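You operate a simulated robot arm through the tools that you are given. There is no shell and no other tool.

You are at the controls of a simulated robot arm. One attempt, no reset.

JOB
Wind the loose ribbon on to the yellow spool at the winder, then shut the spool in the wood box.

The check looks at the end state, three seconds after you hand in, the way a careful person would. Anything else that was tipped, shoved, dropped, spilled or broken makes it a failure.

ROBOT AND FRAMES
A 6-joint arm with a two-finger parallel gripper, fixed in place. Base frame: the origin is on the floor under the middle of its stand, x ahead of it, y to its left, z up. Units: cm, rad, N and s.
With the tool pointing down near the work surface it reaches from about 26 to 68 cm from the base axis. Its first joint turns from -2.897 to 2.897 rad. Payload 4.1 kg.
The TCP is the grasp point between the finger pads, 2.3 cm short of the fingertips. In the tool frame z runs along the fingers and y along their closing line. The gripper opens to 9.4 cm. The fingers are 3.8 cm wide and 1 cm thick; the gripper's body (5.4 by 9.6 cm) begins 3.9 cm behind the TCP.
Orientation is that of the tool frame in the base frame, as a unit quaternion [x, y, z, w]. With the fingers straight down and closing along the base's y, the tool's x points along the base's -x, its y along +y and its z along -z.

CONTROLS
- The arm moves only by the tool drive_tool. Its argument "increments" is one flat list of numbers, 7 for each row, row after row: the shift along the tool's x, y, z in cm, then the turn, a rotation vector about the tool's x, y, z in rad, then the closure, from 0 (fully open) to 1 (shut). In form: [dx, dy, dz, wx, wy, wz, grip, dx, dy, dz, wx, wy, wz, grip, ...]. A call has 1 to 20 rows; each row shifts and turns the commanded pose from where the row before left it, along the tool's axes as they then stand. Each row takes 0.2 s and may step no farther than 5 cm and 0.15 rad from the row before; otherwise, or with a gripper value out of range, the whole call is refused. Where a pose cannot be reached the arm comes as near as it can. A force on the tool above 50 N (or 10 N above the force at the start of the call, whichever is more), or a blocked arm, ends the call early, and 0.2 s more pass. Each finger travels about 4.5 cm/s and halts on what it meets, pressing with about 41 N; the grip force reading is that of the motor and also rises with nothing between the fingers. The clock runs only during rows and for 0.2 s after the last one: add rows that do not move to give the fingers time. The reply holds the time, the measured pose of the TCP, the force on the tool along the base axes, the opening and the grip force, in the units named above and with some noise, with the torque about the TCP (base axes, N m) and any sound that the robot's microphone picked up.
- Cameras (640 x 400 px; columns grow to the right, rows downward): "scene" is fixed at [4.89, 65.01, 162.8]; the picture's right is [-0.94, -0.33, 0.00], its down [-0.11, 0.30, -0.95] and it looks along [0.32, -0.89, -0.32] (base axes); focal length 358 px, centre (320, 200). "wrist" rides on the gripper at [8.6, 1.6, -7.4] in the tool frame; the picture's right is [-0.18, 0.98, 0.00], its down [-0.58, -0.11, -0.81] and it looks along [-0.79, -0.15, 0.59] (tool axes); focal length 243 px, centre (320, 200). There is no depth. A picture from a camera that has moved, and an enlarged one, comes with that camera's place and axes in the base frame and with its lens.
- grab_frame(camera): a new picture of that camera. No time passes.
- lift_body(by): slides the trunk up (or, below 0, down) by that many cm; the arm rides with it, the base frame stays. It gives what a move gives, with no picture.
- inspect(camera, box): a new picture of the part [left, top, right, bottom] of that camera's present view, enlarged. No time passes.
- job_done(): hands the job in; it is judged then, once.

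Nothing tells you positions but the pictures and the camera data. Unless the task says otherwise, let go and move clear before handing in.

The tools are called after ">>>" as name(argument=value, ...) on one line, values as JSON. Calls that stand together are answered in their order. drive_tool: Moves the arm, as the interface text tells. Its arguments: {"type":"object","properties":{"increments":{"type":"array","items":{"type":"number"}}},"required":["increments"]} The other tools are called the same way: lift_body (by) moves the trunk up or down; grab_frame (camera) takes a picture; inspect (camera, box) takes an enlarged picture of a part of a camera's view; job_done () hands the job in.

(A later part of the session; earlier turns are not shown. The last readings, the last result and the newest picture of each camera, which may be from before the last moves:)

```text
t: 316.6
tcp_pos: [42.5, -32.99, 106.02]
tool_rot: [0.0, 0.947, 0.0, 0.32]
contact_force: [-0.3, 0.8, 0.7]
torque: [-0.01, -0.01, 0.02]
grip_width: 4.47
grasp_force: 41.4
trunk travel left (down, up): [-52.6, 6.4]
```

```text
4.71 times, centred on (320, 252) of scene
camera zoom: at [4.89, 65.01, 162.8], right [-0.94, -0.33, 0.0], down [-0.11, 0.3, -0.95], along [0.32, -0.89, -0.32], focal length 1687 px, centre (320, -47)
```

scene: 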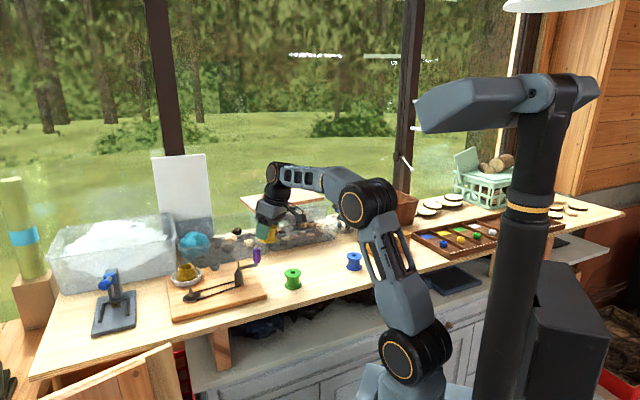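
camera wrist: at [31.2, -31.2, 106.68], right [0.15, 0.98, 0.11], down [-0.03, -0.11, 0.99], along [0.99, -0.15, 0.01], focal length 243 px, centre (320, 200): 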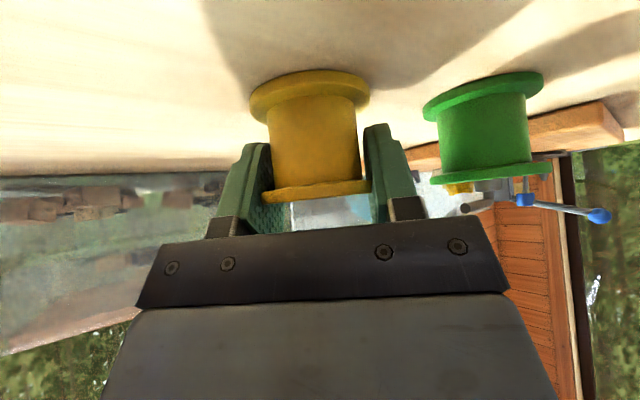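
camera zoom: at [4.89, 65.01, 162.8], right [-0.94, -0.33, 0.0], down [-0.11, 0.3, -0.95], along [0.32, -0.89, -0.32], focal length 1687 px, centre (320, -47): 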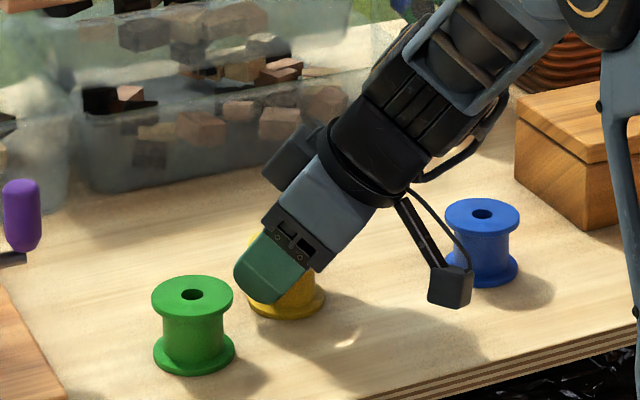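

Gripped at the new tilt. I'll lift and check that it hangs level.

>>> drive_tool(increments=[-0.12, 0, -0.16, 0, 0, 0, 1, -0.3, 0, -0.4, 0, 0, 0, 1, -0.42, 0, -0.556, 0, 0, 0, 1, -0.485, 0, -0.636, 0, 0, 0, 1, -0.485, 0, -0.636, 0, 0, 0, 1, -0.485, 0, -0.636, 0, 0, 0, 1, -0.3, 0, -0.4, 0, 0, 0, 1, -0.12, 0, -0.16, 0, 0, 0, 1, 0, 0, 0, 0, 0, 0, 1])

>>> grab_frame(camera="wrist")

>>> inspect(camera="scene", box=[270, 210, 370, 295])

```text
t: 318.6
tcp_pos: [42.5, -32.89, 110.47]
tool_rot: [0.0, 0.948, 0.0, 0.319]
contact_force: [-0.1, 0.9, -0.1]
torque: [-0.01, -0.05, -0.01]
grip_width: 4.43
grasp_force: 40.9
trunk travel left (down, up): [-52.6, 6.4]
```

```text
taken
camera wrist: at [31.21, -31.22, 111.2], right [0.15, 0.98, 0.11], down [-0.03, -0.11, 0.99], along [0.99, -0.15, 0.01], focal length 243 px, centre (320, 200)
```

wrist: 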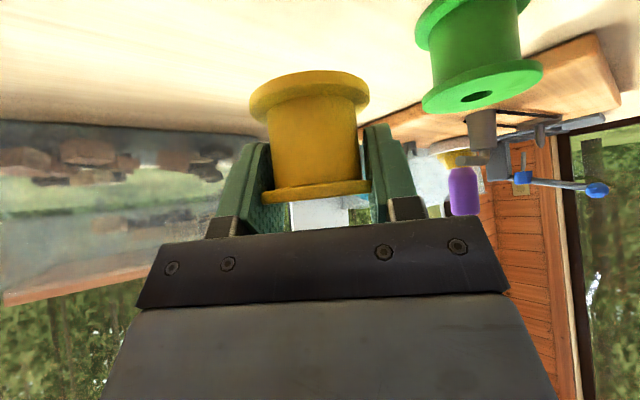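

```text
4.71 times, centred on (320, 252) of scene
camera zoom: at [4.89, 65.01, 162.8], right [-0.94, -0.33, 0.0], down [-0.11, 0.3, -0.95], along [0.32, -0.89, -0.32], focal length 1687 px, centre (320, -47)
```

zoom: 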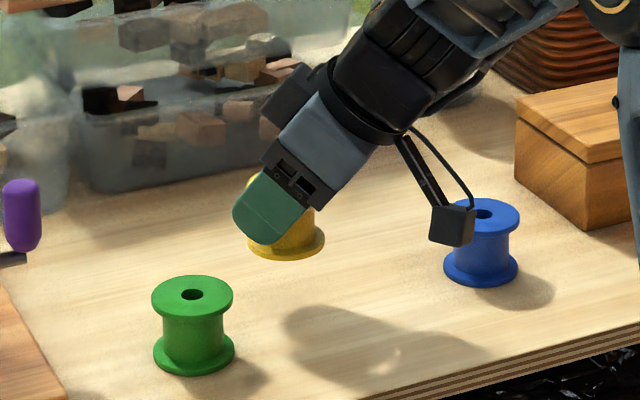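

The spool hangs level. I'll raise to z 121, shift over, and cross the rocking zone briskly, keeping the wrist inside the stable band.

>>> drive_tool(increments=[-0.18, 0, -0.24, 0, 0, 0, 1, -0.36, 0, -0.48, 0, 0, 0, 1, -0.606, 0, -0.795, 0, 0, 0, 1, -0.606, 0, -0.795, 0, 0, 0, 1, -0.606, 0, -0.795, 0, 0, 0, 1, -0.606, 0, -0.795, 0, 0, 0, 1, -0.606, 0, -0.795, 0, 0, 0, 1, -0.606, 0, -0.795, 0, 0, 0, 1, -0.606, 0, -0.795, 0, 0, 0, 1, -0.606, 0, -0.795, 0, 0, 0, 1, -0.606, 0, -0.795, 0, 0, 0, 1, -0.36, 0, -0.48, 0, 0, 0, 1, -0.18, 0, -0.24, 0, 0, 0, 1, 0, 0, 0, 0, 0, 0, 1])

>>> drive_tool(increments=[0, 0.3, 0, 0, 0, 0, 1, 0, 0.6, 0, 0, 0, 0, 1, 0, 1, 0, 0, 0, 0, 1, 0, 1, 0, 0, 0, 0, 1, 0, 1, 0, 0, 0, 0, 1, 0, 1, 0, 0, 0, 0, 1, 0, 1, 0, 0, 0, 0, 1, 0, 1, 0, 0, 0, 0, 1, 0, 0.6, 0, 0, 0, 0, 1, 0, 0.3, 0, 0, 0, 0, 1, 0, 0, 0, 0, 0, 0, 1, 0, 0, 0, 0, 0, 0, 1, 0, 0, 0, 0, 0, 0, 1])

>>> drive_tool(increments=[-0.287, 0.346, 0.219, 0, 0, 0, 1, -0.574, 0.692, 0.438, 0, 0, 0, 1, -0.89, 1.073, 0.679, 0, 0, 0, 1, -0.89, 1.073, 0.679, 0, 0, 0, 1, -0.89, 1.073, 0.679, 0, 0, 0, 1, -0.89, 1.073, 0.679, 0, 0, 0, 1, -0.89, 1.073, 0.679, 0, 0, 0, 1, -0.89, 1.073, 0.679, 0, 0, 0, 1, -0.89, 1.073, 0.679, 0, 0, 0, 1, -0.89, 1.073, 0.679, 0, 0, 0, 1, -0.89, 1.073, 0.679, 0, 0, 0, 1, -0.89, 1.073, 0.679, 0, 0, 0, 1, -0.89, 1.073, 0.679, 0, 0, 0, 1, -0.89, 1.073, 0.679, 0, 0, 0, 1, -0.89, 1.073, 0.679, 0, 0, 0, 1, -0.89, 1.073, 0.679, 0, 0, 0, 1, -0.89, 1.073, 0.679, 0, 0, 0, 1, -0.89, 1.073, 0.679, 0, 0, 0, 1, -0.574, 0.692, 0.438, 0, 0, 0, 1, -0.287, 0.346, 0.219, 0, 0, 0, 1])

>>> drive_tool(increments=[0, 0, 0, 0, 0, 0, 1, 0, 0, 0, 0, 0, 0, 1, 0, 0, 0, 0, 0, 0, 1])

>>> grab_frame(camera="scene")

```text
t: 321.6
tcp_pos: [42.32, -32.91, 121.27]
tool_rot: [0.002, 0.948, -0.001, 0.32]
contact_force: [0.1, 0.5, -0.9]
torque: [-0.02, -0.04, 0.0]
grip_width: 4.44
grasp_force: 41.0
trunk travel left (down, up): [-52.6, 6.4]
```

```text
t: 324.4
tcp_pos: [42.42, -25.03, 121.29]
tool_rot: [0.0, 0.947, 0.0, 0.321]
contact_force: [0.4, 0.0, 0.2]
torque: [-0.02, 0.01, -0.01]
grip_width: 4.42
grasp_force: 41.9
trunk travel left (down, up): [-52.6, 6.4]
```

```text
t: 328.0
tcp_pos: [57.13, -11.88, 122.07]
tool_rot: [0.032, 0.94, 0.018, 0.339]
contact_force: [0.3, -0.6, -0.5]
torque: [0.05, -0.09, -0.02]
grip_width: 4.44
grasp_force: 41.1
trunk travel left (down, up): [-52.6, 6.4]
stopped in row 18: the arm was blocked; the commanded pose is now the measured one
```

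```text
t: 328.4
tcp_pos: [54.53, -15.88, 122.03]
tool_rot: [0.027, 0.936, 0.03, 0.351]
contact_force: [-0.1, -0.5, -1.0]
torque: [-0.02, 0.03, -0.05]
grip_width: 4.46
grasp_force: 41.5
trunk travel left (down, up): [-52.6, 6.4]
stopped in row 1: the arm was blocked; the commanded pose is now the measured one
```

```text
taken
```

scene: 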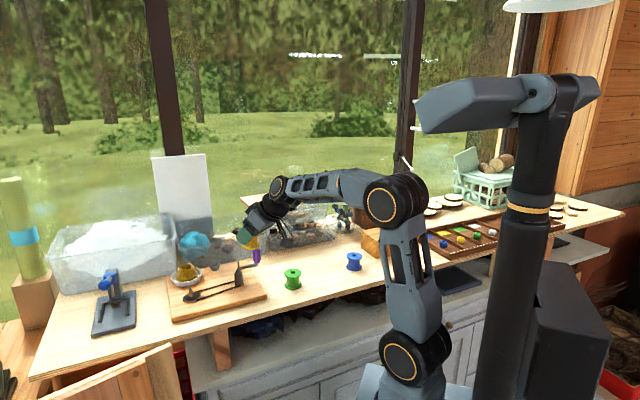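

The larger tilt left the wrist too far in during the crossing. I'll settle, reduce the tilt to 0.2 for the crossing, which worked before, and then re-tilt about a fixed wrist position on the far side.

>>> drive_tool(increments=[0, 0, 0, 0, 0, 0, 1, 0, 0, 0, 0, 0, 0, 1, 0, 0, 0, 0, 0, 0, 1, 0, 0, 0, 0, 0, 0, 1, 0, 0, 0, 0, 0, 0, 1, 0, 0, 0, 0, 0, 0, 1, 0, 0, 0, 0, 0, 0, 1, 0, 0, 0, 0, 0, 0, 1])

>>> drive_tool(increments=[0, 0, 0, 0, 0, 0, 1, 0, 0, 0, 0, 0, 0, 1, 0, 0, 0, 0, 0, 0, 1, 0, 0, 0, 0, 0, 0, 1, 0, 0, 0, 0, 0, 0, 1, 0, 0, 0, 0, 0, 0, 1, 0, 0, 0, 0, 0, 0, 1, 0, 0, 0, 0, 0, 0, 1])

>>> drive_tool(increments=[0, 0, 0, 0, 0, 0, 1, 0, 0, 0, 0, 0, 0, 1, 0, 0, 0, 0, 0, 0, 1])

```text
t: 329.7
tcp_pos: [53.02, -17.68, 121.91]
tool_rot: [0.048, 0.929, 0.045, 0.364]
contact_force: [-1.3, -1.2, -0.2]
torque: [0.0, 0.0, 0.02]
grip_width: 4.41
grasp_force: 41.1
trunk travel left (down, up): [-52.6, 6.4]
stopped in row 6: the arm was blocked; the commanded pose is now the measured one
```

```text
t: 330.1
tcp_pos: [49.87, -22.25, 121.77]
tool_rot: [0.048, 0.923, 0.058, 0.376]
contact_force: [1.6, -0.3, -0.5]
torque: [-0.01, 0.03, -0.02]
grip_width: 4.41
grasp_force: 41.0
trunk travel left (down, up): [-52.6, 6.4]
stopped in row 1: the arm was blocked; the commanded pose is now the measured one
```

```text
t: 330.9
tcp_pos: [51.07, -20.17, 121.51]
tool_rot: [0.042, 0.926, 0.053, 0.37]
contact_force: [0.7, -1.5, 0.2]
torque: [0.03, -0.04, 0.06]
grip_width: 4.44
grasp_force: 41.3
trunk travel left (down, up): [-52.6, 6.4]
```

>>> drive_tool(increments=[0.3, -0.5, -0.28, 0, 0, 0, 1, 0.5, -0.8, -0.48, 0, 0, 0, 1, 0.5, -0.8, -0.48, 0, 0, 0, 1, 0.5, -0.8, -0.48, 0, 0, 0, 1, 0.5, -0.8, -0.48, 0, 0, 0, 1, 0.5, -0.8, -0.48, 0, 0, 0, 1, 0.5, -0.8, -0.48, 0, 0, 0, 1, 0.5, -0.8, -0.48, 0, 0, 0, 1, 0.5, -0.8, -0.48, 0, 0, 0, 1, 0.3, -0.5, -0.28, 0, 0, 0, 1, 0, 0, 0, 0, 0, 0, 1])

>>> drive_tool(increments=[0, 0, 0, 0, 0, 0, 1, 0, 0, 0, 0, 0, 0, 1, 0, 0, 0, 0, 0, 0, 1, 0, 0, 0, 0, 0, 0, 1, 0, 0, 0, 0, 0, 0, 1])

>>> grab_frame(camera="wrist")

```text
t: 331.8
tcp_pos: [45.87, -26.75, 121.02]
tool_rot: [0.049, 0.917, 0.068, 0.39]
contact_force: [-0.2, -0.2, -0.7]
torque: [0.01, -0.02, 0.0]
grip_width: 4.44
grasp_force: 41.6
trunk travel left (down, up): [-52.6, 6.4]
stopped in row 4: the arm was blocked; the commanded pose is now the measured one
```

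```text
t: 333.0
tcp_pos: [46.47, -25.98, 120.71]
tool_rot: [0.048, 0.92, 0.066, 0.383]
contact_force: [0.1, -0.7, 0.1]
torque: [0.01, -0.03, -0.01]
grip_width: 4.41
grasp_force: 41.1
trunk travel left (down, up): [-52.6, 6.4]
```

```text
taken
camera wrist: at [35.34, -23.84, 120.22], right [0.16, 0.94, 0.28], down [-0.17, -0.26, 0.95], along [0.97, -0.21, 0.12], focal length 243 px, centre (320, 200)
```

wrist: 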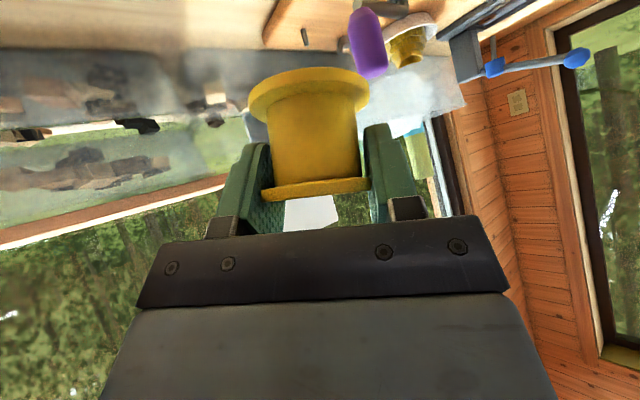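

It is back in the calm area with the spool still held. I'll reorient to the 0.2 tilt and move to the crossing start.

>>> drive_tool(increments=[0, 0, 0, 0, 0, 0, 1, 0, 0, 0, 0, 0, 0, 1, 0, 0, 0, 0.0088, 0.042, -0.0079, 1, 0, 0, 0, 0.0088, 0.042, -0.0079, 1, 0, 0, 0, 0.0088, 0.042, -0.0079, 1, 0, 0, 0, 0.0088, 0.042, -0.0079, 1, 0, 0, 0, 0.0088, 0.042, -0.0079, 1, 0, 0, 0, 0.0088, 0.042, -0.0079, 1, 0, 0, 0, 0.0088, 0.042, -0.0079, 1, 0, 0, 0, 0.0088, 0.042, -0.0079, 1, 0, 0, 0, 0.0088, 0.042, -0.0079, 1, 0, 0, 0, 0.0088, 0.042, -0.0079, 1, 0, 0, 0, 0.0088, 0.042, -0.0079, 1, 0, 0, 0, 0.0088, 0.042, -0.0079, 1, 0, 0, 0, 0.0088, 0.042, -0.0079, 1, 0, 0, 0, 0.0088, 0.042, -0.0079, 1, 0, 0, 0, 0, 0, 0, 1])

>>> drive_tool(increments=[0, 0, 0, 0, 0, 0, 1, 0, 0, 0, 0, 0, 0, 1, 0, 0, 0, 0, 0, 0, 1])

```text
t: 336.6
tcp_pos: [46.23, -26.4, 120.8]
tool_rot: [-0.001, 0.995, 0.003, 0.101]
contact_force: [0.0, 1.7, 0.3]
torque: [0.0, -0.02, 0.0]
grip_width: 4.4
grasp_force: 40.3
trunk travel left (down, up): [-52.6, 6.4]
```

```text
t: 337.4
tcp_pos: [46.23, -26.42, 120.81]
tool_rot: [-0.002, 0.995, 0.003, 0.101]
contact_force: [0.2, 0.7, -0.3]
torque: [-0.02, 0.03, -0.03]
grip_width: 4.42
grasp_force: 40.9
trunk travel left (down, up): [-52.6, 6.4]
```

>>> drive_tool(increments=[-0.198, 0.345, 0.041, 0, 0, 0, 1, -0.397, 0.69, 0.081, 0, 0, 0, 1, -0.694, 1.208, 0.142, 0, 0, 0, 1, -0.694, 1.208, 0.142, 0, 0, 0, 1, -0.694, 1.208, 0.142, 0, 0, 0, 1, -0.694, 1.208, 0.142, 0, 0, 0, 1, -0.694, 1.208, 0.142, 0, 0, 0, 1, -0.694, 1.208, 0.142, 0, 0, 0, 1, -0.694, 1.208, 0.142, 0, 0, 0, 1, -0.694, 1.208, 0.142, 0, 0, 0, 1, -0.694, 1.208, 0.142, 0, 0, 0, 1, -0.694, 1.208, 0.142, 0, 0, 0, 1, -0.694, 1.208, 0.142, 0, 0, 0, 1, -0.694, 1.208, 0.142, 0, 0, 0, 1, -0.694, 1.208, 0.142, 0, 0, 0, 1, -0.694, 1.208, 0.142, 0, 0, 0, 1, -0.694, 1.208, 0.142, 0, 0, 0, 1, -0.397, 0.69, 0.081, 0, 0, 0, 1, -0.198, 0.345, 0.041, 0, 0, 0, 1, 0, 0, 0, 0, 0, 0, 1])

>>> drive_tool(increments=[0, 0, 0, 0, 0, 0, 1, 0, 0, 0, 0, 0, 0, 1, 0, 0, 0, 0, 0, 0, 1, 0, 0, 0, 0, 0, 0, 1, 0, 0, 0, 0, 0, 0, 1])

>>> drive_tool(increments=[0, 0, 0, 0, 0, 0, 1, 0, 0, 0, 0, 0, 0, 1, 0, 0, 0, 0, 0, 0, 1, 0, 0, 0, 0, 0, 0, 1, 0, 0, 0, 0, 0, 0, 1])

```text
t: 341.6
tcp_pos: [58.01, -5.96, 120.92]
tool_rot: [0.0, 0.995, 0.001, 0.103]
contact_force: [0.6, -0.5, -1.2]
torque: [-0.04, 0.0, 0.0]
grip_width: 4.42
grasp_force: 41.1
trunk travel left (down, up): [-52.6, 6.4]
```

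```text
t: 342.8
tcp_pos: [57.93, -6.07, 121.0]
tool_rot: [0.002, 0.995, 0.001, 0.103]
contact_force: [0.4, 0.0, -0.6]
torque: [0.04, 0.0, -0.04]
grip_width: 4.43
grasp_force: 41.2
trunk travel left (down, up): [-52.6, 6.4]
```

```text
t: 344.0
tcp_pos: [57.86, -6.09, 121.12]
tool_rot: [0.0, 0.995, 0.0, 0.102]
contact_force: [0.3, 0.1, -0.8]
torque: [0.05, 0.02, 0.0]
grip_width: 4.43
grasp_force: 41.1
trunk travel left (down, up): [-52.6, 6.4]
```

The crossing was smooth. Now I'll tilt slowly about the fixed wrist point from 0.2 toward 0.65 rad.

>>> drive_tool(increments=[-0.093, 0, -0.017, 0, -0.005, 0, 1, -0.186, 0, -0.033, 0, -0.01, 0, 1, -0.186, 0, -0.033, 0, -0.01, 0, 1, -0.186, 0, -0.033, 0, -0.01, 0, 1, -0.186, 0, -0.033, 0, -0.01, 0, 1, -0.186, 0, -0.033, 0, -0.01, 0, 1, -0.186, 0, -0.033, 0, -0.01, 0, 1, -0.186, 0, -0.033, 0, -0.01, 0, 1, -0.186, 0, -0.033, 0, -0.01, 0, 1, -0.186, 0, -0.033, 0, -0.01, 0, 1, -0.186, 0, -0.033, 0, -0.01, 0, 1, -0.186, 0, -0.033, 0, -0.01, 0, 1, -0.186, 0, -0.033, 0, -0.01, 0, 1, -0.186, 0, -0.033, 0, -0.01, 0, 1, -0.186, 0, -0.033, 0, -0.01, 0, 1, -0.093, 0, -0.017, 0, -0.005, 0, 1])

>>> drive_tool(increments=[-0.093, 0, -0.017, 0, -0.005, 0, 1, -0.186, 0, -0.033, 0, -0.01, 0, 1, -0.186, 0, -0.033, 0, -0.01, 0, 1, -0.186, 0, -0.033, 0, -0.01, 0, 1, -0.186, 0, -0.033, 0, -0.01, 0, 1, -0.186, 0, -0.033, 0, -0.01, 0, 1, -0.186, 0, -0.033, 0, -0.01, 0, 1, -0.186, 0, -0.033, 0, -0.01, 0, 1, -0.186, 0, -0.033, 0, -0.01, 0, 1, -0.186, 0, -0.033, 0, -0.01, 0, 1, -0.186, 0, -0.033, 0, -0.01, 0, 1, -0.186, 0, -0.033, 0, -0.01, 0, 1, -0.186, 0, -0.033, 0, -0.01, 0, 1, -0.186, 0, -0.033, 0, -0.01, 0, 1, -0.186, 0, -0.033, 0, -0.01, 0, 1, -0.093, 0, -0.017, 0, -0.005, 0, 1])

>>> inspect(camera="scene", box=[320, 50, 640, 250])

```text
t: 347.4
tcp_pos: [60.56, -5.9, 122.37]
tool_rot: [0.001, 0.984, 0.001, 0.178]
contact_force: [0.4, -0.2, -1.1]
torque: [-0.05, -0.02, 0.01]
grip_width: 4.43
grasp_force: 41.3
trunk travel left (down, up): [-52.6, 6.4]
```

```text
t: 350.8
tcp_pos: [63.05, -6.06, 123.93]
tool_rot: [0.001, 0.968, 0.001, 0.251]
contact_force: [0.3, 0.4, -0.3]
torque: [0.0, 0.04, 0.01]
grip_width: 4.41
grasp_force: 41.0
trunk travel left (down, up): [-52.6, 6.4]
```

```text
2.00 times, centred on (480, 150) of scene
camera zoom: at [4.89, 65.01, 162.8], right [-0.94, -0.33, 0.0], down [-0.11, 0.3, -0.95], along [0.32, -0.89, -0.32], focal length 717 px, centre (0, 300)
```

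zoom: 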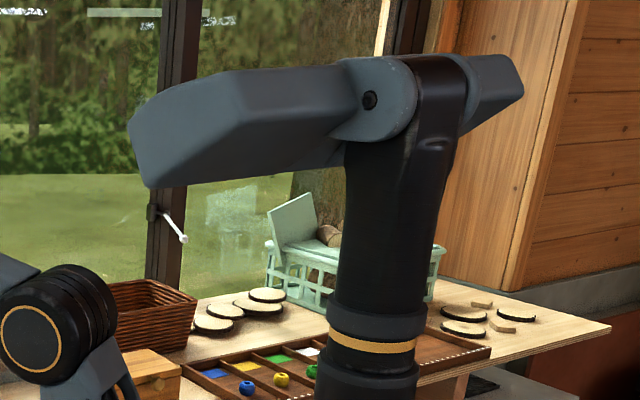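

The wrist-fixed tilt works with no shove. I'll finish to 0.65 rad and then descend in pure z.

>>> drive_tool(increments=[-0.093, 0, -0.017, 0, -0.005, 0, 1, -0.186, 0, -0.033, 0, -0.01, 0, 1, -0.186, 0, -0.033, 0, -0.01, 0, 1, -0.186, 0, -0.033, 0, -0.01, 0, 1, -0.186, 0, -0.033, 0, -0.01, 0, 1, -0.186, 0, -0.033, 0, -0.01, 0, 1, -0.186, 0, -0.033, 0, -0.01, 0, 1, -0.186, 0, -0.033, 0, -0.01, 0, 1, -0.186, 0, -0.033, 0, -0.01, 0, 1, -0.186, 0, -0.033, 0, -0.01, 0, 1, -0.186, 0, -0.033, 0, -0.01, 0, 1, -0.186, 0, -0.033, 0, -0.01, 0, 1, -0.186, 0, -0.033, 0, -0.01, 0, 1, -0.186, 0, -0.033, 0, -0.01, 0, 1, -0.093, 0, -0.017, 0, -0.007, 0, 1, 0, 0, 0, 0, 0, 0, 1])

>>> drive_tool(increments=[0.09, 0, 0.12, 0, 0, 0, 1, 0.18, 0, 0.24, 0, 0, 0, 1, 0.27, 0, 0.36, 0, 0, 0, 1, 0.3, 0, 0.4, 0, 0, 0, 1, 0.3, 0, 0.4, 0, 0, 0, 1, 0.3, 0, 0.4, 0, 0, 0, 1, 0.3, 0, 0.4, 0, 0, 0, 1, 0.3, 0, 0.4, 0, 0, 0, 1, 0.3, 0, 0.4, 0, 0, 0, 1, 0.3, 0, 0.4, 0, 0, 0, 1, 0.3, 0, 0.4, 0, 0, 0, 1, 0.3, 0, 0.4, 0, 0, 0, 1, 0.3, 0, 0.4, 0, 0, 0, 1, 0.3, 0, 0.4, 0, 0, 0, 1, 0.3, 0, 0.4, 0, 0, 0, 1, 0.3, 0, 0.4, 0, 0, 0, 1, 0.27, 0, 0.36, 0, 0, 0, 1, 0.18, 0, 0.24, 0, 0, 0, 1, 0.09, 0, 0.12, 0, 0, 0, 1, 0, 0, 0, 0, 0, 0, 1])

>>> drive_tool(increments=[0, 0, 0, 0, 0, 0, 1, 0, 0, 0, 0, 0, 0, 1])

>>> grab_frame(camera="wrist")

>>> grab_frame(camera="scene")

```text
t: 351.5
tcp_pos: [59.53, -10.75, 124.96]
tool_rot: [0.011, 0.96, 0.017, 0.279]
contact_force: [0.0, 0.0, 0.4]
torque: [-0.01, -0.03, -0.03]
grip_width: 4.4
grasp_force: 41.1
trunk travel left (down, up): [-52.6, 6.4]
stopped in row 3: the arm was blocked; the commanded pose is now the measured one
```

```text
t: 351.9
tcp_pos: [56.78, -14.6, 124.96]
tool_rot: [0.016, 0.956, 0.032, 0.292]
contact_force: [0.5, -0.4, 0.1]
torque: [-0.06, -0.02, -0.04]
grip_width: 4.44
grasp_force: 40.4
trunk travel left (down, up): [-52.6, 6.4]
stopped in row 1: the arm was blocked; the commanded pose is now the measured one
```

```text
t: 352.5
tcp_pos: [57.69, -13.78, 124.71]
tool_rot: [0.013, 0.958, 0.03, 0.287]
contact_force: [0.7, -0.1, 0.4]
torque: [0.01, -0.03, -0.03]
grip_width: 4.47
grasp_force: 40.9
trunk travel left (down, up): [-52.6, 6.4]
```

```text
taken
camera wrist: at [46.47, -12.17, 126.26], right [0.16, 0.97, 0.17], down [0.04, -0.17, 0.98], along [0.99, -0.15, -0.07], focal length 243 px, centre (320, 200)
```

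wrist: 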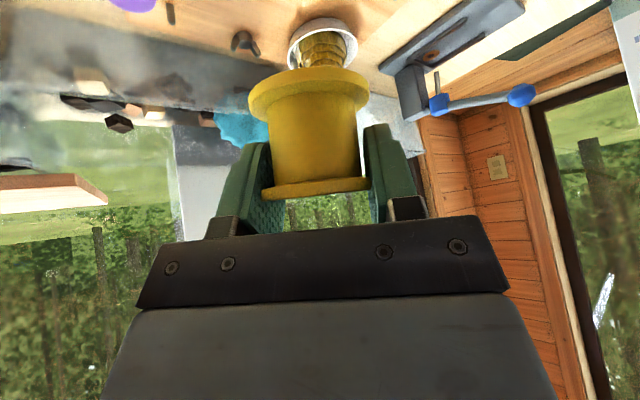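

```text
taken
```

scene: 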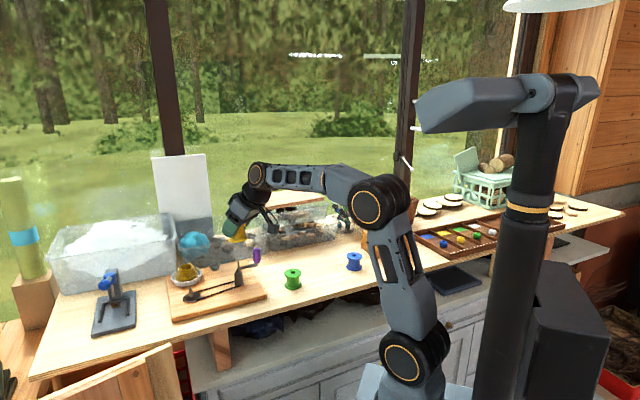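

The robot shoves only happen while it leans and the arm moves in or out; pure height changes and pure base rotation have been smooth. So I'll do all the radial positioning back in the upright zone, then swing to the spindle by base rotation alone.

>>> drive_tool(increments=[0.24, -0.4, -0.18, 0, 0, 0, 1, 0.48, -0.8, -0.36, 0, 0, 0, 1, 0.48, -0.8, -0.36, 0, 0, 0, 1, 0.48, -0.8, -0.36, 0, 0, 0, 1, 0.48, -0.8, -0.36, 0, 0, 0, 1, 0.48, -0.8, -0.36, 0, 0, 0, 1, 0.48, -0.8, -0.36, 0, 0, 0, 1, 0.48, -0.8, -0.36, 0, 0, 0, 1, 0.48, -0.8, -0.36, 0, 0, 0, 1, 0.48, -0.8, -0.36, 0, 0, 0, 1, 0.48, -0.8, -0.36, 0, 0, 0, 1, 0.48, -0.8, -0.36, 0, 0, 0, 1, 0.48, -0.8, -0.36, 0, 0, 0, 1, 0.48, -0.8, -0.36, 0, 0, 0, 1, 0.48, -0.8, -0.36, 0, 0, 0, 1, 0.48, -0.8, -0.36, 0, 0, 0, 1, 0.24, -0.4, -0.18, 0, 0, 0, 1, 0, 0, 0, 0, 0, 0, 1])

>>> drive_tool(increments=[0, 0, 0, 0, 0, 0, 1, 0, 0, 0, 0, 0, 0, 1, 0, 0, 0, 0, 0, 0, 1, 0, 0, 0, 0, 0, 0, 1, 0, 0, 0, 0, 0, 0, 1])

```text
t: 353.6
tcp_pos: [51.82, -21.37, 124.77]
tool_rot: [0.022, 0.95, 0.046, 0.308]
contact_force: [-1.0, -0.4, -0.2]
torque: [0.03, 0.01, 0.0]
grip_width: 4.43
grasp_force: 40.9
trunk travel left (down, up): [-52.6, 6.4]
stopped in row 5: the arm was blocked; the commanded pose is now the measured one
```

```text
t: 353.9
tcp_pos: [48.97, -25.46, 124.33]
tool_rot: [0.027, 0.946, 0.061, 0.318]
contact_force: [1.7, -0.2, -0.2]
torque: [-0.05, 0.06, -0.03]
grip_width: 4.44
grasp_force: 40.7
trunk travel left (down, up): [-52.6, 6.4]
stopped in row 1: the arm was blocked; the commanded pose is now the measured one
```

>>> drive_tool(increments=[0, 0, 0, 0, 0, 0, 1, 0, 0, 0, 0, 0, 0, 1, 0, 0, 0, 0, 0, 0, 1, 0, 0, 0, 0, 0, 0, 1, 0, 0, 0, 0, 0, 0, 1])

>>> drive_tool(increments=[0.24, -0.4, -0.18, 0, 0, 0, 1, 0.48, -0.8, -0.36, 0, 0, 0, 1, 0.48, -0.8, -0.36, 0, 0, 0, 1, 0.48, -0.8, -0.36, 0, 0, 0, 1, 0.48, -0.8, -0.36, 0, 0, 0, 1, 0.48, -0.8, -0.36, 0, 0, 0, 1, 0.48, -0.8, -0.36, 0, 0, 0, 1, 0.24, -0.4, -0.18, 0, 0, 0, 1, 0, 0, 0, 0, 0, 0, 1])

>>> drive_tool(increments=[0, 0, 0, 0, 0, 0, 1, 0, 0, 0, 0, 0, 0, 1, 0, 0, 0, 0, 0, 0, 1, 0, 0, 0, 0, 0, 0, 1, 0, 0, 0, 0, 0, 0, 1])

```text
t: 355.1
tcp_pos: [50.39, -23.27, 124.25]
tool_rot: [0.022, 0.947, 0.053, 0.316]
contact_force: [-0.7, 0.3, -0.6]
torque: [0.02, -0.01, -0.01]
grip_width: 4.41
grasp_force: 41.3
trunk travel left (down, up): [-52.6, 6.4]
```

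```text
t: 355.6
tcp_pos: [46.15, -28.99, 123.82]
tool_rot: [0.029, 0.939, 0.072, 0.336]
contact_force: [-0.3, -1.5, -0.5]
torque: [0.04, 0.02, 0.03]
grip_width: 4.46
grasp_force: 41.4
trunk travel left (down, up): [-52.6, 6.4]
stopped in row 2: the arm was blocked; the commanded pose is now the measured one
```

```text
t: 356.9
tcp_pos: [46.99, -27.76, 123.66]
tool_rot: [0.026, 0.942, 0.068, 0.329]
contact_force: [-0.2, 0.9, 0.2]
torque: [0.03, -0.03, 0.04]
grip_width: 4.46
grasp_force: 40.8
trunk travel left (down, up): [-52.6, 6.4]
```

>>> drive_tool(increments=[0, 0, 0, 0, 0, 0, 1, 0, 0, 0, 0, 0, 0, 1, 0, 0, 0, 0, 0, 0, 1, 0, 0, 0, 0.0315, -0.0014, 0.0239, 1, 0, 0, 0, 0.0315, -0.0014, 0.0239, 1, 0, 0, 0, 0.0315, -0.0014, 0.0239, 1, 0, 0, 0, 0.0315, -0.0014, 0.0239, 1, 0, 0, 0, 0.0315, -0.0014, 0.0239, 1, 0, 0, 0, 0.0315, -0.0014, 0.0239, 1, 0, 0, 0, 0.0315, -0.0014, 0.0239, 1, 0, 0, 0, 0.0315, -0.0014, 0.0239, 1, 0, 0, 0, 0.0315, -0.0014, 0.0239, 1, 0, 0, 0, 0.0315, -0.0014, 0.0239, 1, 0, 0, 0, 0.0315, -0.0014, 0.0239, 1, 0, 0, 0, 0.0315, -0.0014, 0.0239, 1, 0, 0, 0, 0.0315, -0.0014, 0.0239, 1, 0, 0, 0, 0.0315, -0.0014, 0.0239, 1, 0, 0, 0, 0, 0, 0, 1])

>>> drive_tool(increments=[0, 0, 0, 0, 0, 0, 1, 0, 0, 0, 0, 0, 0, 1, 0, 0, 0, 0, 0, 0, 1])

>>> grab_frame(camera="scene")

>>> grab_frame(camera="wrist")

```text
t: 360.6
tcp_pos: [46.6, -28.36, 123.63]
tool_rot: [0.254, 0.913, -0.083, 0.308]
contact_force: [0.0, 0.7, 0.1]
torque: [0.04, 0.0, 0.03]
grip_width: 4.43
grasp_force: 40.9
trunk travel left (down, up): [-52.6, 6.4]
```

```text
t: 361.4
tcp_pos: [46.67, -28.43, 123.71]
tool_rot: [0.254, 0.913, -0.082, 0.308]
contact_force: [0.5, 0.2, -0.6]
torque: [0.03, 0.01, -0.04]
grip_width: 4.44
grasp_force: 41.5
trunk travel left (down, up): [-52.6, 6.4]
```

```text
taken
```

scene: 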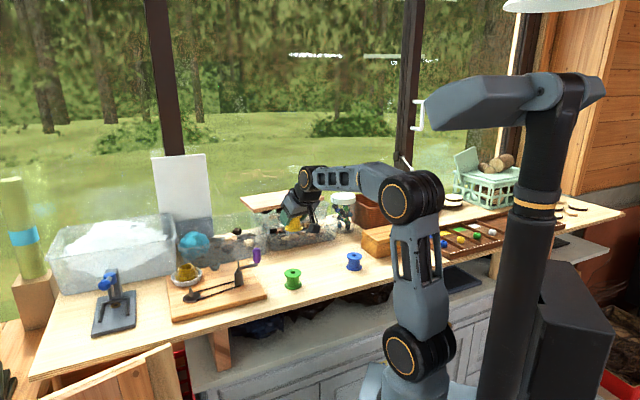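

```text
taken
camera wrist: at [37.93, -21.09, 124.38], right [0.63, 0.77, 0.12], down [-0.08, -0.09, 0.99], along [0.77, -0.64, 0.01], focal length 243 px, centre (320, 200)
```

wrist: 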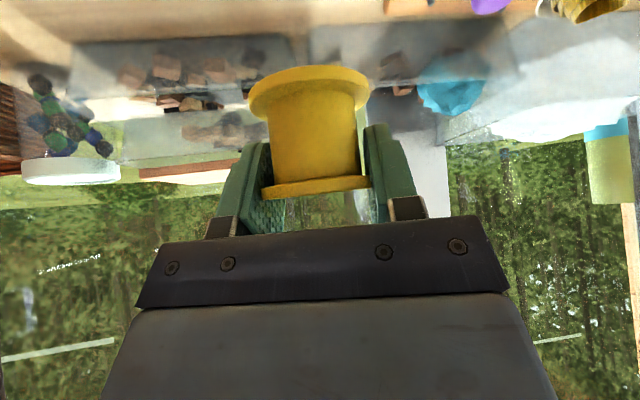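

Everything is upright and calm. I'll now extend radially here to the spindle's radius at a safe height.

>>> drive_tool(increments=[-0.31, 0, 0.1, 0, 0, 0, 1, -0.5, 0, 0.2, 0, 0, 0, 1, -0.7, 0, 0.41, 0, 0, 0, 1, -0.7, 0, 0.41, 0, 0, 0, 1, -0.7, 0, 0.41, 0, 0, 0, 1, -0.7, 0, 0.41, 0, 0, 0, 1, -0.7, 0, 0.41, 0, 0, 0, 1, -0.7, 0, 0.41, 0, 0, 0, 1, -0.7, 0, 0.41, 0, 0, 0, 1, -0.7, 0, 0.41, 0, 0, 0, 1, -0.7, 0, 0.41, 0, 0, 0, 1, -0.7, 0, 0.41, 0, 0, 0, 1, -0.7, 0, 0.41, 0, 0, 0, 1, -0.7, 0, 0.41, 0, 0, 0, 1, -0.7, 0, 0.41, 0, 0, 0, 1, -0.7, 0, 0.41, 0, 0, 0, 1, -0.5, 0, 0.2, 0, 0, 0, 1, -0.31, 0, 0.1, 0, 0, 0, 1, 0, 0, 0, 0, 0, 0, 1])

>>> drive_tool(increments=[0, 0, 0, 0, 0, 0, 1, 0, 0, 0, 0, 0, 0, 1, 0, 0, 0, 0, 0, 0, 1])

>>> grab_frame(camera="scene")

```text
t: 365.4
tcp_pos: [57.79, -35.01, 125.6]
tool_rot: [0.255, 0.913, -0.082, 0.308]
contact_force: [0.1, -0.3, -0.3]
torque: [-0.01, 0.02, 0.0]
grip_width: 4.43
grasp_force: 40.9
trunk travel left (down, up): [-52.6, 6.4]
```

```text
t: 366.2
tcp_pos: [57.73, -35.1, 125.57]
tool_rot: [0.254, 0.913, -0.082, 0.308]
contact_force: [0.6, 0.7, -0.1]
torque: [0.0, -0.01, -0.02]
grip_width: 4.43
grasp_force: 40.5
trunk travel left (down, up): [-52.6, 6.4]
```

```text
taken
```

scene: 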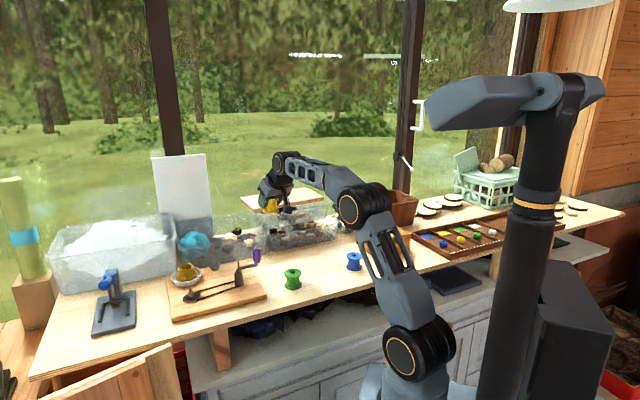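

Stable at radius 67.6. I'll extend the last 1.45 cm and then swing by base rotation only to the spindle's bearing.

>>> drive_tool(increments=[-0.16, 0, 0.12, 0, 0, 0, 1, -0.28, 0, 0.21, 0, 0, 0, 1, -0.28, 0, 0.21, 0, 0, 0, 1, -0.28, 0, 0.21, 0, 0, 0, 1, -0.15, 0, 0.12, 0, 0, 0, 1, 0, 0, 0, 0, 0, 0, 1, 0, 0, 0, 0, 0, 0, 1])

>>> drive_tool(increments=[0, 0.414, 0, -0.0036, 0, -0.0048, 1, 0.004, 0.828, -0.003, -0.0073, 0, -0.0095, 1, 0.0191, 1.8214, -0.0146, -0.016, 0, -0.021, 1, 0.0191, 1.8214, -0.0146, -0.016, 0, -0.021, 1, 0.0191, 1.8214, -0.0146, -0.016, 0, -0.021, 1, 0.0191, 1.8214, -0.0146, -0.016, 0, -0.021, 1, 0.0191, 1.8214, -0.0146, -0.016, 0, -0.021, 1, 0.0191, 1.8214, -0.0146, -0.016, 0, -0.021, 1, 0.0191, 1.8214, -0.0146, -0.016, 0, -0.021, 1, 0.0191, 1.8214, -0.0146, -0.016, 0, -0.021, 1, 0.0191, 1.8214, -0.0146, -0.016, 0, -0.021, 1, 0.0191, 1.8214, -0.0146, -0.016, 0, -0.021, 1, 0.0191, 1.8214, -0.0146, -0.016, 0, -0.021, 1, 0.0191, 1.8214, -0.0146, -0.016, 0, -0.021, 1, 0.0191, 1.8214, -0.0146, -0.016, 0, -0.021, 1, 0.0191, 1.8214, -0.0146, -0.016, 0, -0.021, 1, 0.0191, 1.8214, -0.0146, -0.016, 0, -0.021, 1, 0.0191, 1.8214, -0.0146, -0.016, 0, -0.021, 1, 0.004, 0.828, -0.003, -0.0073, 0, -0.0095, 1, 0.002, 0.55, -0.002, -0.0049, 0, -0.0064, 1])

>>> drive_tool(increments=[0, 0, 0, 0, 0, 0, 1, 0, 0, 0, 0, 0, 0, 1, 0, 0, 0, 0, 0, 0, 1])

>>> grab_frame(camera="scene")

>>> grab_frame(camera="wrist")

```text
t: 367.9
tcp_pos: [59.04, -35.82, 125.58]
tool_rot: [0.253, 0.913, -0.082, 0.308]
contact_force: [0.3, -0.3, -0.5]
torque: [0.0, -0.02, 0.01]
grip_width: 4.42
grasp_force: 41.6
trunk travel left (down, up): [-52.6, 6.4]
```

```text
t: 371.5
tcp_pos: [64.7, -14.03, 126.79]
tool_rot: [0.077, 0.937, -0.004, 0.34]
contact_force: [0.1, -0.7, 0.2]
torque: [0.0, 0.0, -0.02]
grip_width: 4.42
grasp_force: 40.9
trunk travel left (down, up): [-52.6, 6.4]
stopped in row 18: the arm was blocked; the commanded pose is now the measured one
```

```text
t: 372.3
tcp_pos: [65.7, -12.91, 126.17]
tool_rot: [0.072, 0.94, -0.005, 0.333]
contact_force: [-0.1, 0.7, -0.6]
torque: [0.0, -0.02, 0.01]
grip_width: 4.42
grasp_force: 41.3
trunk travel left (down, up): [-52.6, 6.4]
```

```text
taken
```

scene: 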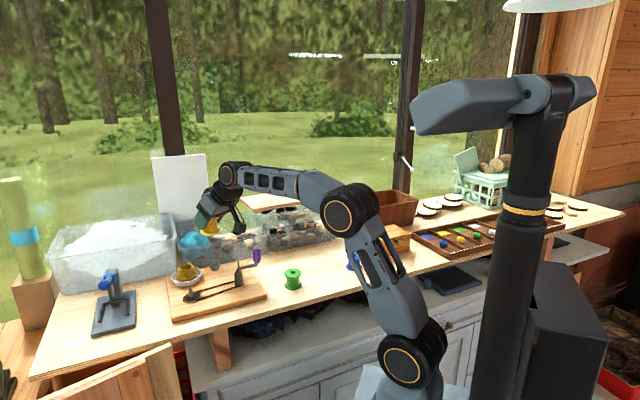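

```text
taken
camera wrist: at [54.76, -9.74, 126.6], right [0.28, 0.95, 0.15], down [-0.07, -0.14, 0.99], along [0.96, -0.28, 0.03], focal length 243 px, centre (320, 200)
```

wrist: 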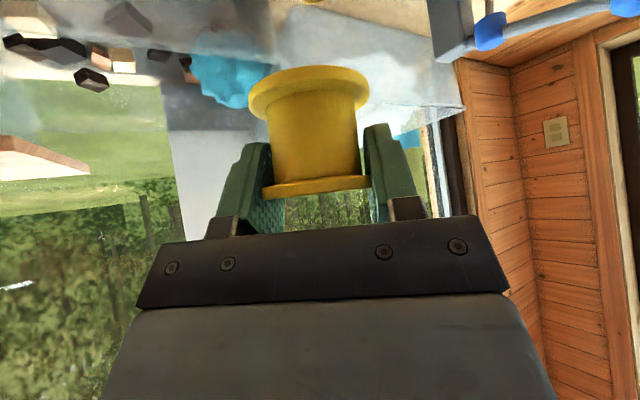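

A shove came near the end of the swing, but the arm is now at (65.7, -12.9), close to the target. I'll let it settle and look.

>>> drive_tool(increments=[0, 0, 0, 0, 0, 0, 1, 0, 0, 0, 0, 0, 0, 1, 0, 0, 0, 0, 0, 0, 1, 0, 0, 0, 0, 0, 0, 1, 0, 0, 0, 0, 0, 0, 1, 0, 0, 0, 0, 0, 0, 1, 0, 0, 0, 0, 0, 0, 1, 0, 0, 0, 0, 0, 0, 1])

>>> inspect(camera="scene", box=[320, 50, 640, 250])

>>> drive_tool(increments=[0, 0, 0, 0, 0, 0, 1, 0, 0, 0, 0, 0, 0, 1, 0, 0, 0, 0, 0, 0, 1, 0, 0, 0, 0, 0, 0, 1, 0, 0, 0, 0, 0, 0, 1, 0, 0, 0, 0, 0, 0, 1, 0, 0, 0, 0, 0, 0, 1, 0, 0, 0, 0, 0, 0, 1])

```text
t: 373.1
tcp_pos: [62.09, -17.43, 127.03]
tool_rot: [0.084, 0.933, 0.011, 0.351]
contact_force: [-1.0, -0.2, 0.2]
torque: [-0.03, 0.03, -0.03]
grip_width: 4.42
grasp_force: 40.6
trunk travel left (down, up): [-52.6, 6.4]
stopped in row 4: the arm was blocked; the commanded pose is now the measured one
```

```text
2.00 times, centred on (480, 150) of scene
camera zoom: at [4.89, 65.01, 162.8], right [-0.94, -0.33, 0.0], down [-0.11, 0.3, -0.95], along [0.32, -0.89, -0.32], focal length 717 px, centre (0, 300)
```

zoom: 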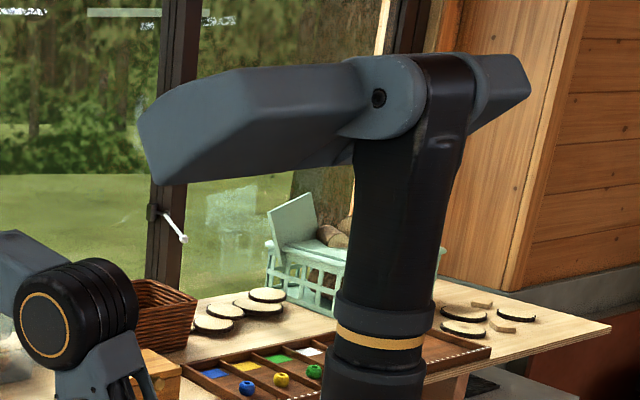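

```text
t: 373.5
tcp_pos: [59.53, -21.16, 126.94]
tool_rot: [0.089, 0.927, 0.024, 0.364]
contact_force: [-0.5, 0.0, -0.4]
torque: [-0.02, 0.03, -0.01]
grip_width: 4.41
grasp_force: 41.0
trunk travel left (down, up): [-52.6, 6.4]
stopped in row 1: the arm was blocked; the commanded pose is now the measured one
```

It keeps being nudged back toward the upright zone. I'll retreat fully there, then run one quick test of whether the trunk height changes where these shoves occur.

>>> drive_tool(increments=[0.4, -0.5, -0.3, 0, 0, 0, 1, 0.6, -0.8, -0.45, 0, 0, 0, 1, 0.6, -0.8, -0.45, 0, 0, 0, 1, 0.6, -0.8, -0.45, 0, 0, 0, 1, 0.6, -0.8, -0.45, 0, 0, 0, 1, 0.6, -0.8, -0.45, 0, 0, 0, 1, 0.6, -0.8, -0.45, 0, 0, 0, 1, 0.6, -0.8, -0.45, 0, 0, 0, 1, 0.6, -0.8, -0.45, 0, 0, 0, 1, 0.4, -0.5, -0.3, 0, 0, 0, 1, 0, 0, 0, 0, 0, 0, 1])

>>> drive_tool(increments=[0, 0, 0, 0, 0, 0, 1, 0, 0, 0, 0, 0, 0, 1, 0, 0, 0, 0, 0, 0, 1, 0, 0, 0, 0, 0, 0, 1, 0, 0, 0, 0, 0, 0, 1])

>>> drive_tool(increments=[0, 0, 0, 0, 0, 0, 1, 0, 0, 0, 0, 0, 0, 1, 0, 0, 0, 0, 0, 0, 1, 0, 0, 0, 0, 0, 0, 1, 0, 0, 0, 0, 0, 0, 1])

```text
t: 373.8
tcp_pos: [56.69, -24.59, 126.66]
tool_rot: [0.093, 0.921, 0.038, 0.375]
contact_force: [-0.9, 0.7, -0.3]
torque: [-0.03, 0.0, -0.01]
grip_width: 4.44
grasp_force: 41.2
trunk travel left (down, up): [-52.6, 6.4]
stopped in row 1: the arm was blocked; the commanded pose is now the measured one
```

```text
t: 374.1
tcp_pos: [53.16, -29.41, 126.61]
tool_rot: [0.099, 0.913, 0.056, 0.392]
contact_force: [-0.2, -0.5, -0.4]
torque: [-0.01, 0.03, -0.02]
grip_width: 4.42
grasp_force: 41.3
trunk travel left (down, up): [-52.6, 6.4]
stopped in row 1: the arm was blocked; the commanded pose is now the measured one
```

```text
t: 375.3
tcp_pos: [54.28, -28.2, 126.33]
tool_rot: [0.097, 0.916, 0.052, 0.385]
contact_force: [0.4, -0.8, -0.9]
torque: [-0.01, 0.0, 0.0]
grip_width: 4.43
grasp_force: 41.0
trunk travel left (down, up): [-52.6, 6.4]
```

I understand more now: the first bump happens when the stand finishes rocking over, and each stop re-references the pose in the leaning frame, which then ratchets. I'll set up again in the upright zone and swing by base rotation at a medium speed, so the rocking finishes mid-swing.

>>> drive_tool(increments=[0, 0, 0, 0, 0, 0, 1, 0, 0, 0, 0, 0, 0, 1, 0, 0, 0, 0, 0, 0, 1, 0, 0, 0, 0, 0, 0, 1, 0, 0, 0, 0, 0, 0, 1, 0, 0, 0, 0, 0, 0, 1])

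>>> drive_tool(increments=[0, 0, 0, 0.0354, 0.0087, 0.0173, 1, 0, 0, 0, 0.0354, 0.0087, 0.0173, 1, 0, 0, 0, 0.0354, 0.0087, 0.0173, 1, 0, 0, 0, 0.0354, 0.0087, 0.0173, 1, 0, 0, 0, 0.0354, 0.0087, 0.0173, 1, 0, 0, 0, 0.0354, 0.0087, 0.0173, 1, 0, 0, 0, 0.0354, 0.0087, 0.0173, 1, 0, 0, 0, 0.0354, 0.0087, 0.0173, 1, 0, 0, 0, 0.0354, 0.0087, 0.0173, 1, 0, 0, 0, 0.0354, 0.0087, 0.0173, 1, 0, 0, 0, 0.0354, 0.0087, 0.0173, 1, 0, 0, 0, 0, 0, 0, 1, 0, 0, 0, 0, 0, 0, 1])

>>> drive_tool(increments=[0, 0, 0, 0, 0, 0, 1, 0, 0, 0, 0, 0, 0, 1, 0, 0, 0, 0, 0, 0, 1])

```text
t: 376.7
tcp_pos: [53.45, -29.32, 126.44]
tool_rot: [0.099, 0.915, 0.057, 0.387]
contact_force: [0.0, -0.4, -1.2]
torque: [0.0, 0.03, -0.01]
grip_width: 4.44
grasp_force: 41.0
trunk travel left (down, up): [-52.6, 6.4]
```

```text
t: 379.5
tcp_pos: [53.67, -28.83, 126.39]
tool_rot: [0.254, 0.913, -0.084, 0.308]
contact_force: [0.3, 0.2, -0.2]
torque: [0.0, 0.0, 0.03]
grip_width: 4.43
grasp_force: 40.9
trunk travel left (down, up): [-52.6, 6.4]
```

```text
t: 380.3
tcp_pos: [53.81, -28.81, 126.39]
tool_rot: [0.255, 0.913, -0.083, 0.307]
contact_force: [0.5, 0.2, -0.7]
torque: [0.0, -0.01, -0.03]
grip_width: 4.42
grasp_force: 40.5
trunk travel left (down, up): [-52.6, 6.4]
```

>>> drive_tool(increments=[-0.2, -0.1, 0.19, 0, 0, 0, 1, -0.4, -0.21, 0.38, 0, 0, 0, 1, -0.55, -0.29, 0.525, 0, 0, 0, 1, -0.55, -0.29, 0.525, 0, 0, 0, 1, -0.55, -0.29, 0.525, 0, 0, 0, 1, -0.55, -0.29, 0.525, 0, 0, 0, 1, -0.55, -0.29, 0.525, 0, 0, 0, 1, -0.55, -0.29, 0.525, 0, 0, 0, 1, -0.55, -0.29, 0.525, 0, 0, 0, 1, -0.55, -0.29, 0.525, 0, 0, 0, 1, -0.4, -0.21, 0.38, 0, 0, 0, 1, -0.4, -0.21, 0.38, 0, 0, 0, 1, -0.1, -0.05, 0.1, 0, 0, 0, 1, 0, 0, 0, 0, 0, 0, 1])

>>> drive_tool(increments=[0, 0, 0, 0, 0, 0, 1, 0, 0, 0, 0, 0, 0, 1, 0, 0, 0, 0, 0, 0, 1])

```text
t: 383.3
tcp_pos: [59.04, -35.78, 125.38]
tool_rot: [0.254, 0.913, -0.083, 0.307]
contact_force: [0.5, -0.2, -0.7]
torque: [0.02, 0.01, -0.01]
grip_width: 4.42
grasp_force: 40.5
trunk travel left (down, up): [-52.6, 6.4]
```

```text
t: 384.1
tcp_pos: [58.99, -35.73, 125.45]
tool_rot: [0.253, 0.913, -0.082, 0.308]
contact_force: [0.5, -0.3, -0.3]
torque: [-0.03, 0.01, 0.0]
grip_width: 4.4
grasp_force: 40.9
trunk travel left (down, up): [-52.6, 6.4]
```

>>> drive_tool(increments=[0, 0.414, 0, -0.0036, 0, -0.0048, 1, 0.004, 0.828, -0.003, -0.0073, 0, -0.0095, 1, 0.0099, 1.311, -0.0076, -0.0115, 0, -0.0151, 1, 0.0099, 1.311, -0.0076, -0.0115, 0, -0.0151, 1, 0.0099, 1.311, -0.0076, -0.0115, 0, -0.0151, 1, 0.0099, 1.311, -0.0076, -0.0115, 0, -0.0151, 1, 0.0099, 1.311, -0.0076, -0.0115, 0, -0.0151, 1, 0.0099, 1.311, -0.0076, -0.0115, 0, -0.0151, 1, 0.0099, 1.311, -0.0076, -0.0115, 0, -0.0151, 1, 0.0099, 1.311, -0.0076, -0.0115, 0, -0.0151, 1, 0.0099, 1.311, -0.0076, -0.0115, 0, -0.0151, 1, 0.0099, 1.311, -0.0076, -0.0115, 0, -0.0151, 1, 0.0099, 1.311, -0.0076, -0.0115, 0, -0.0151, 1, 0.0099, 1.311, -0.0076, -0.0115, 0, -0.0151, 1, 0.0099, 1.311, -0.0076, -0.0115, 0, -0.0151, 1, 0.0099, 1.311, -0.0076, -0.0115, 0, -0.0151, 1, 0.0099, 1.311, -0.0076, -0.0115, 0, -0.0151, 1, 0.0099, 1.311, -0.0076, -0.0115, 0, -0.0151, 1, 0.0099, 1.311, -0.0076, -0.0115, 0, -0.0151, 1, 0.0099, 1.311, -0.0076, -0.0115, 0, -0.0151, 1])

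>>> drive_tool(increments=[0.0099, 1.311, -0.0076, -0.0115, 0, -0.0151, 1, 0.0099, 1.311, -0.0076, -0.0115, 0, -0.0151, 1, 0.0099, 1.311, -0.0076, -0.0115, 0, -0.0151, 1, 0.0099, 1.311, -0.0076, -0.0115, 0, -0.0151, 1, 0.004, 0.828, -0.003, -0.0073, 0, -0.0095, 1, 0.002, 0.552, -0.002, -0.0049, 0, -0.0064, 1, 0, 0.235, 0, -0.0021, 0, -0.0027, 1])

>>> grab_frame(camera="scene")

>>> drive_tool(increments=[0, 0, 0, 0, 0, 0, 1, 0, 0, 0, 0, 0, 0, 1])

```text
t: 388.3
tcp_pos: [67.85, -12.25, 125.74]
tool_rot: [0.088, 0.943, -0.029, 0.321]
contact_force: [1.1, -0.7, -0.4]
torque: [-0.03, 0.02, 0.01]
grip_width: 4.4
grasp_force: 41.2
trunk travel left (down, up): [-52.6, 6.4]
```

```text
t: 388.8
tcp_pos: [64.24, -15.92, 126.84]
tool_rot: [0.089, 0.937, -0.009, 0.339]
contact_force: [-0.8, 0.0, 0.3]
torque: [0.0, -0.01, -0.03]
grip_width: 4.45
grasp_force: 40.8
trunk travel left (down, up): [-52.6, 6.4]
stopped in row 2: the arm was blocked; the commanded pose is now the measured one
```

```text
taken
```

scene: 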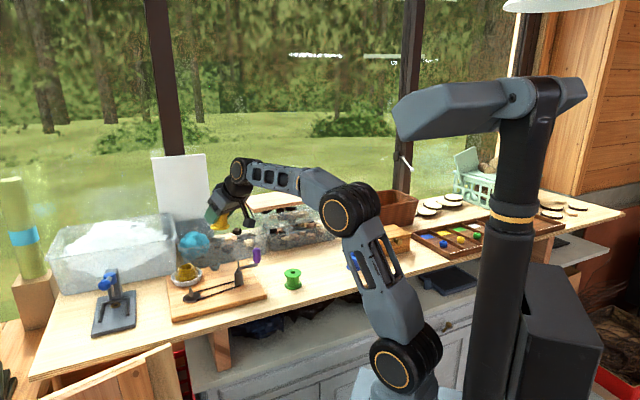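

```text
t: 389.4
tcp_pos: [64.82, -15.74, 126.28]
tool_rot: [0.084, 0.939, -0.005, 0.333]
contact_force: [0.0, 0.2, -0.1]
torque: [-0.01, 0.06, -0.05]
grip_width: 4.41
grasp_force: 41.1
trunk travel left (down, up): [-52.6, 6.4]
```

>>> drive_tool(increments=[0, 0, 0, 0, 0, 0, 1, 0, 0, 0, 0, 0, 0, 1, 0, 0, 0, 0, 0, 0, 1])

>>> inspect(camera="scene", box=[320, 50, 640, 250])

>>> drive_tool(increments=[0, 0, 0, 0, 0, 0, 1, 0, 0, 0, 0, 0, 0, 1, 0, 0, 0, 0, 0, 0, 1])

>>> inspect(camera="scene", box=[320, 50, 640, 250])

```text
t: 390.2
tcp_pos: [65.81, -14.18, 125.77]
tool_rot: [0.082, 0.941, -0.012, 0.329]
contact_force: [-0.2, 0.0, 0.3]
torque: [0.03, -0.01, 0.04]
grip_width: 4.41
grasp_force: 41.2
trunk travel left (down, up): [-52.6, 6.4]
```

```text
2.00 times, centred on (480, 150) of scene
camera zoom: at [4.89, 65.01, 162.8], right [-0.94, -0.33, 0.0], down [-0.11, 0.3, -0.95], along [0.32, -0.89, -0.32], focal length 717 px, centre (0, 300)
```

zoom: 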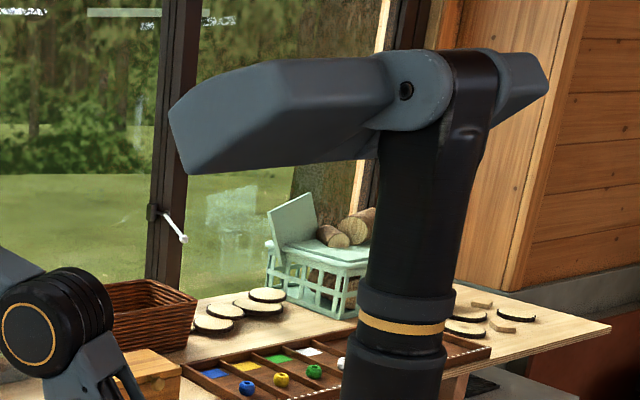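

```text
t: 390.9
tcp_pos: [61.79, -19.52, 126.69]
tool_rot: [0.096, 0.932, 0.006, 0.35]
contact_force: [0.5, -0.1, -0.5]
torque: [-0.02, -0.04, -0.02]
grip_width: 4.44
grasp_force: 41.0
trunk travel left (down, up): [-52.6, 6.4]
stopped in row 3: the arm was blocked; the commanded pose is now the measured one
```

```text
2.00 times, centred on (480, 150) of scene
camera zoom: at [4.89, 65.01, 162.8], right [-0.94, -0.33, 0.0], down [-0.11, 0.3, -0.95], along [0.32, -0.89, -0.32], focal length 717 px, centre (0, 300)
```

zoom: 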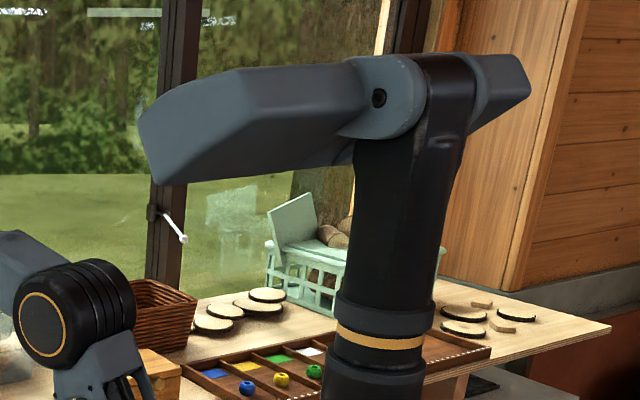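

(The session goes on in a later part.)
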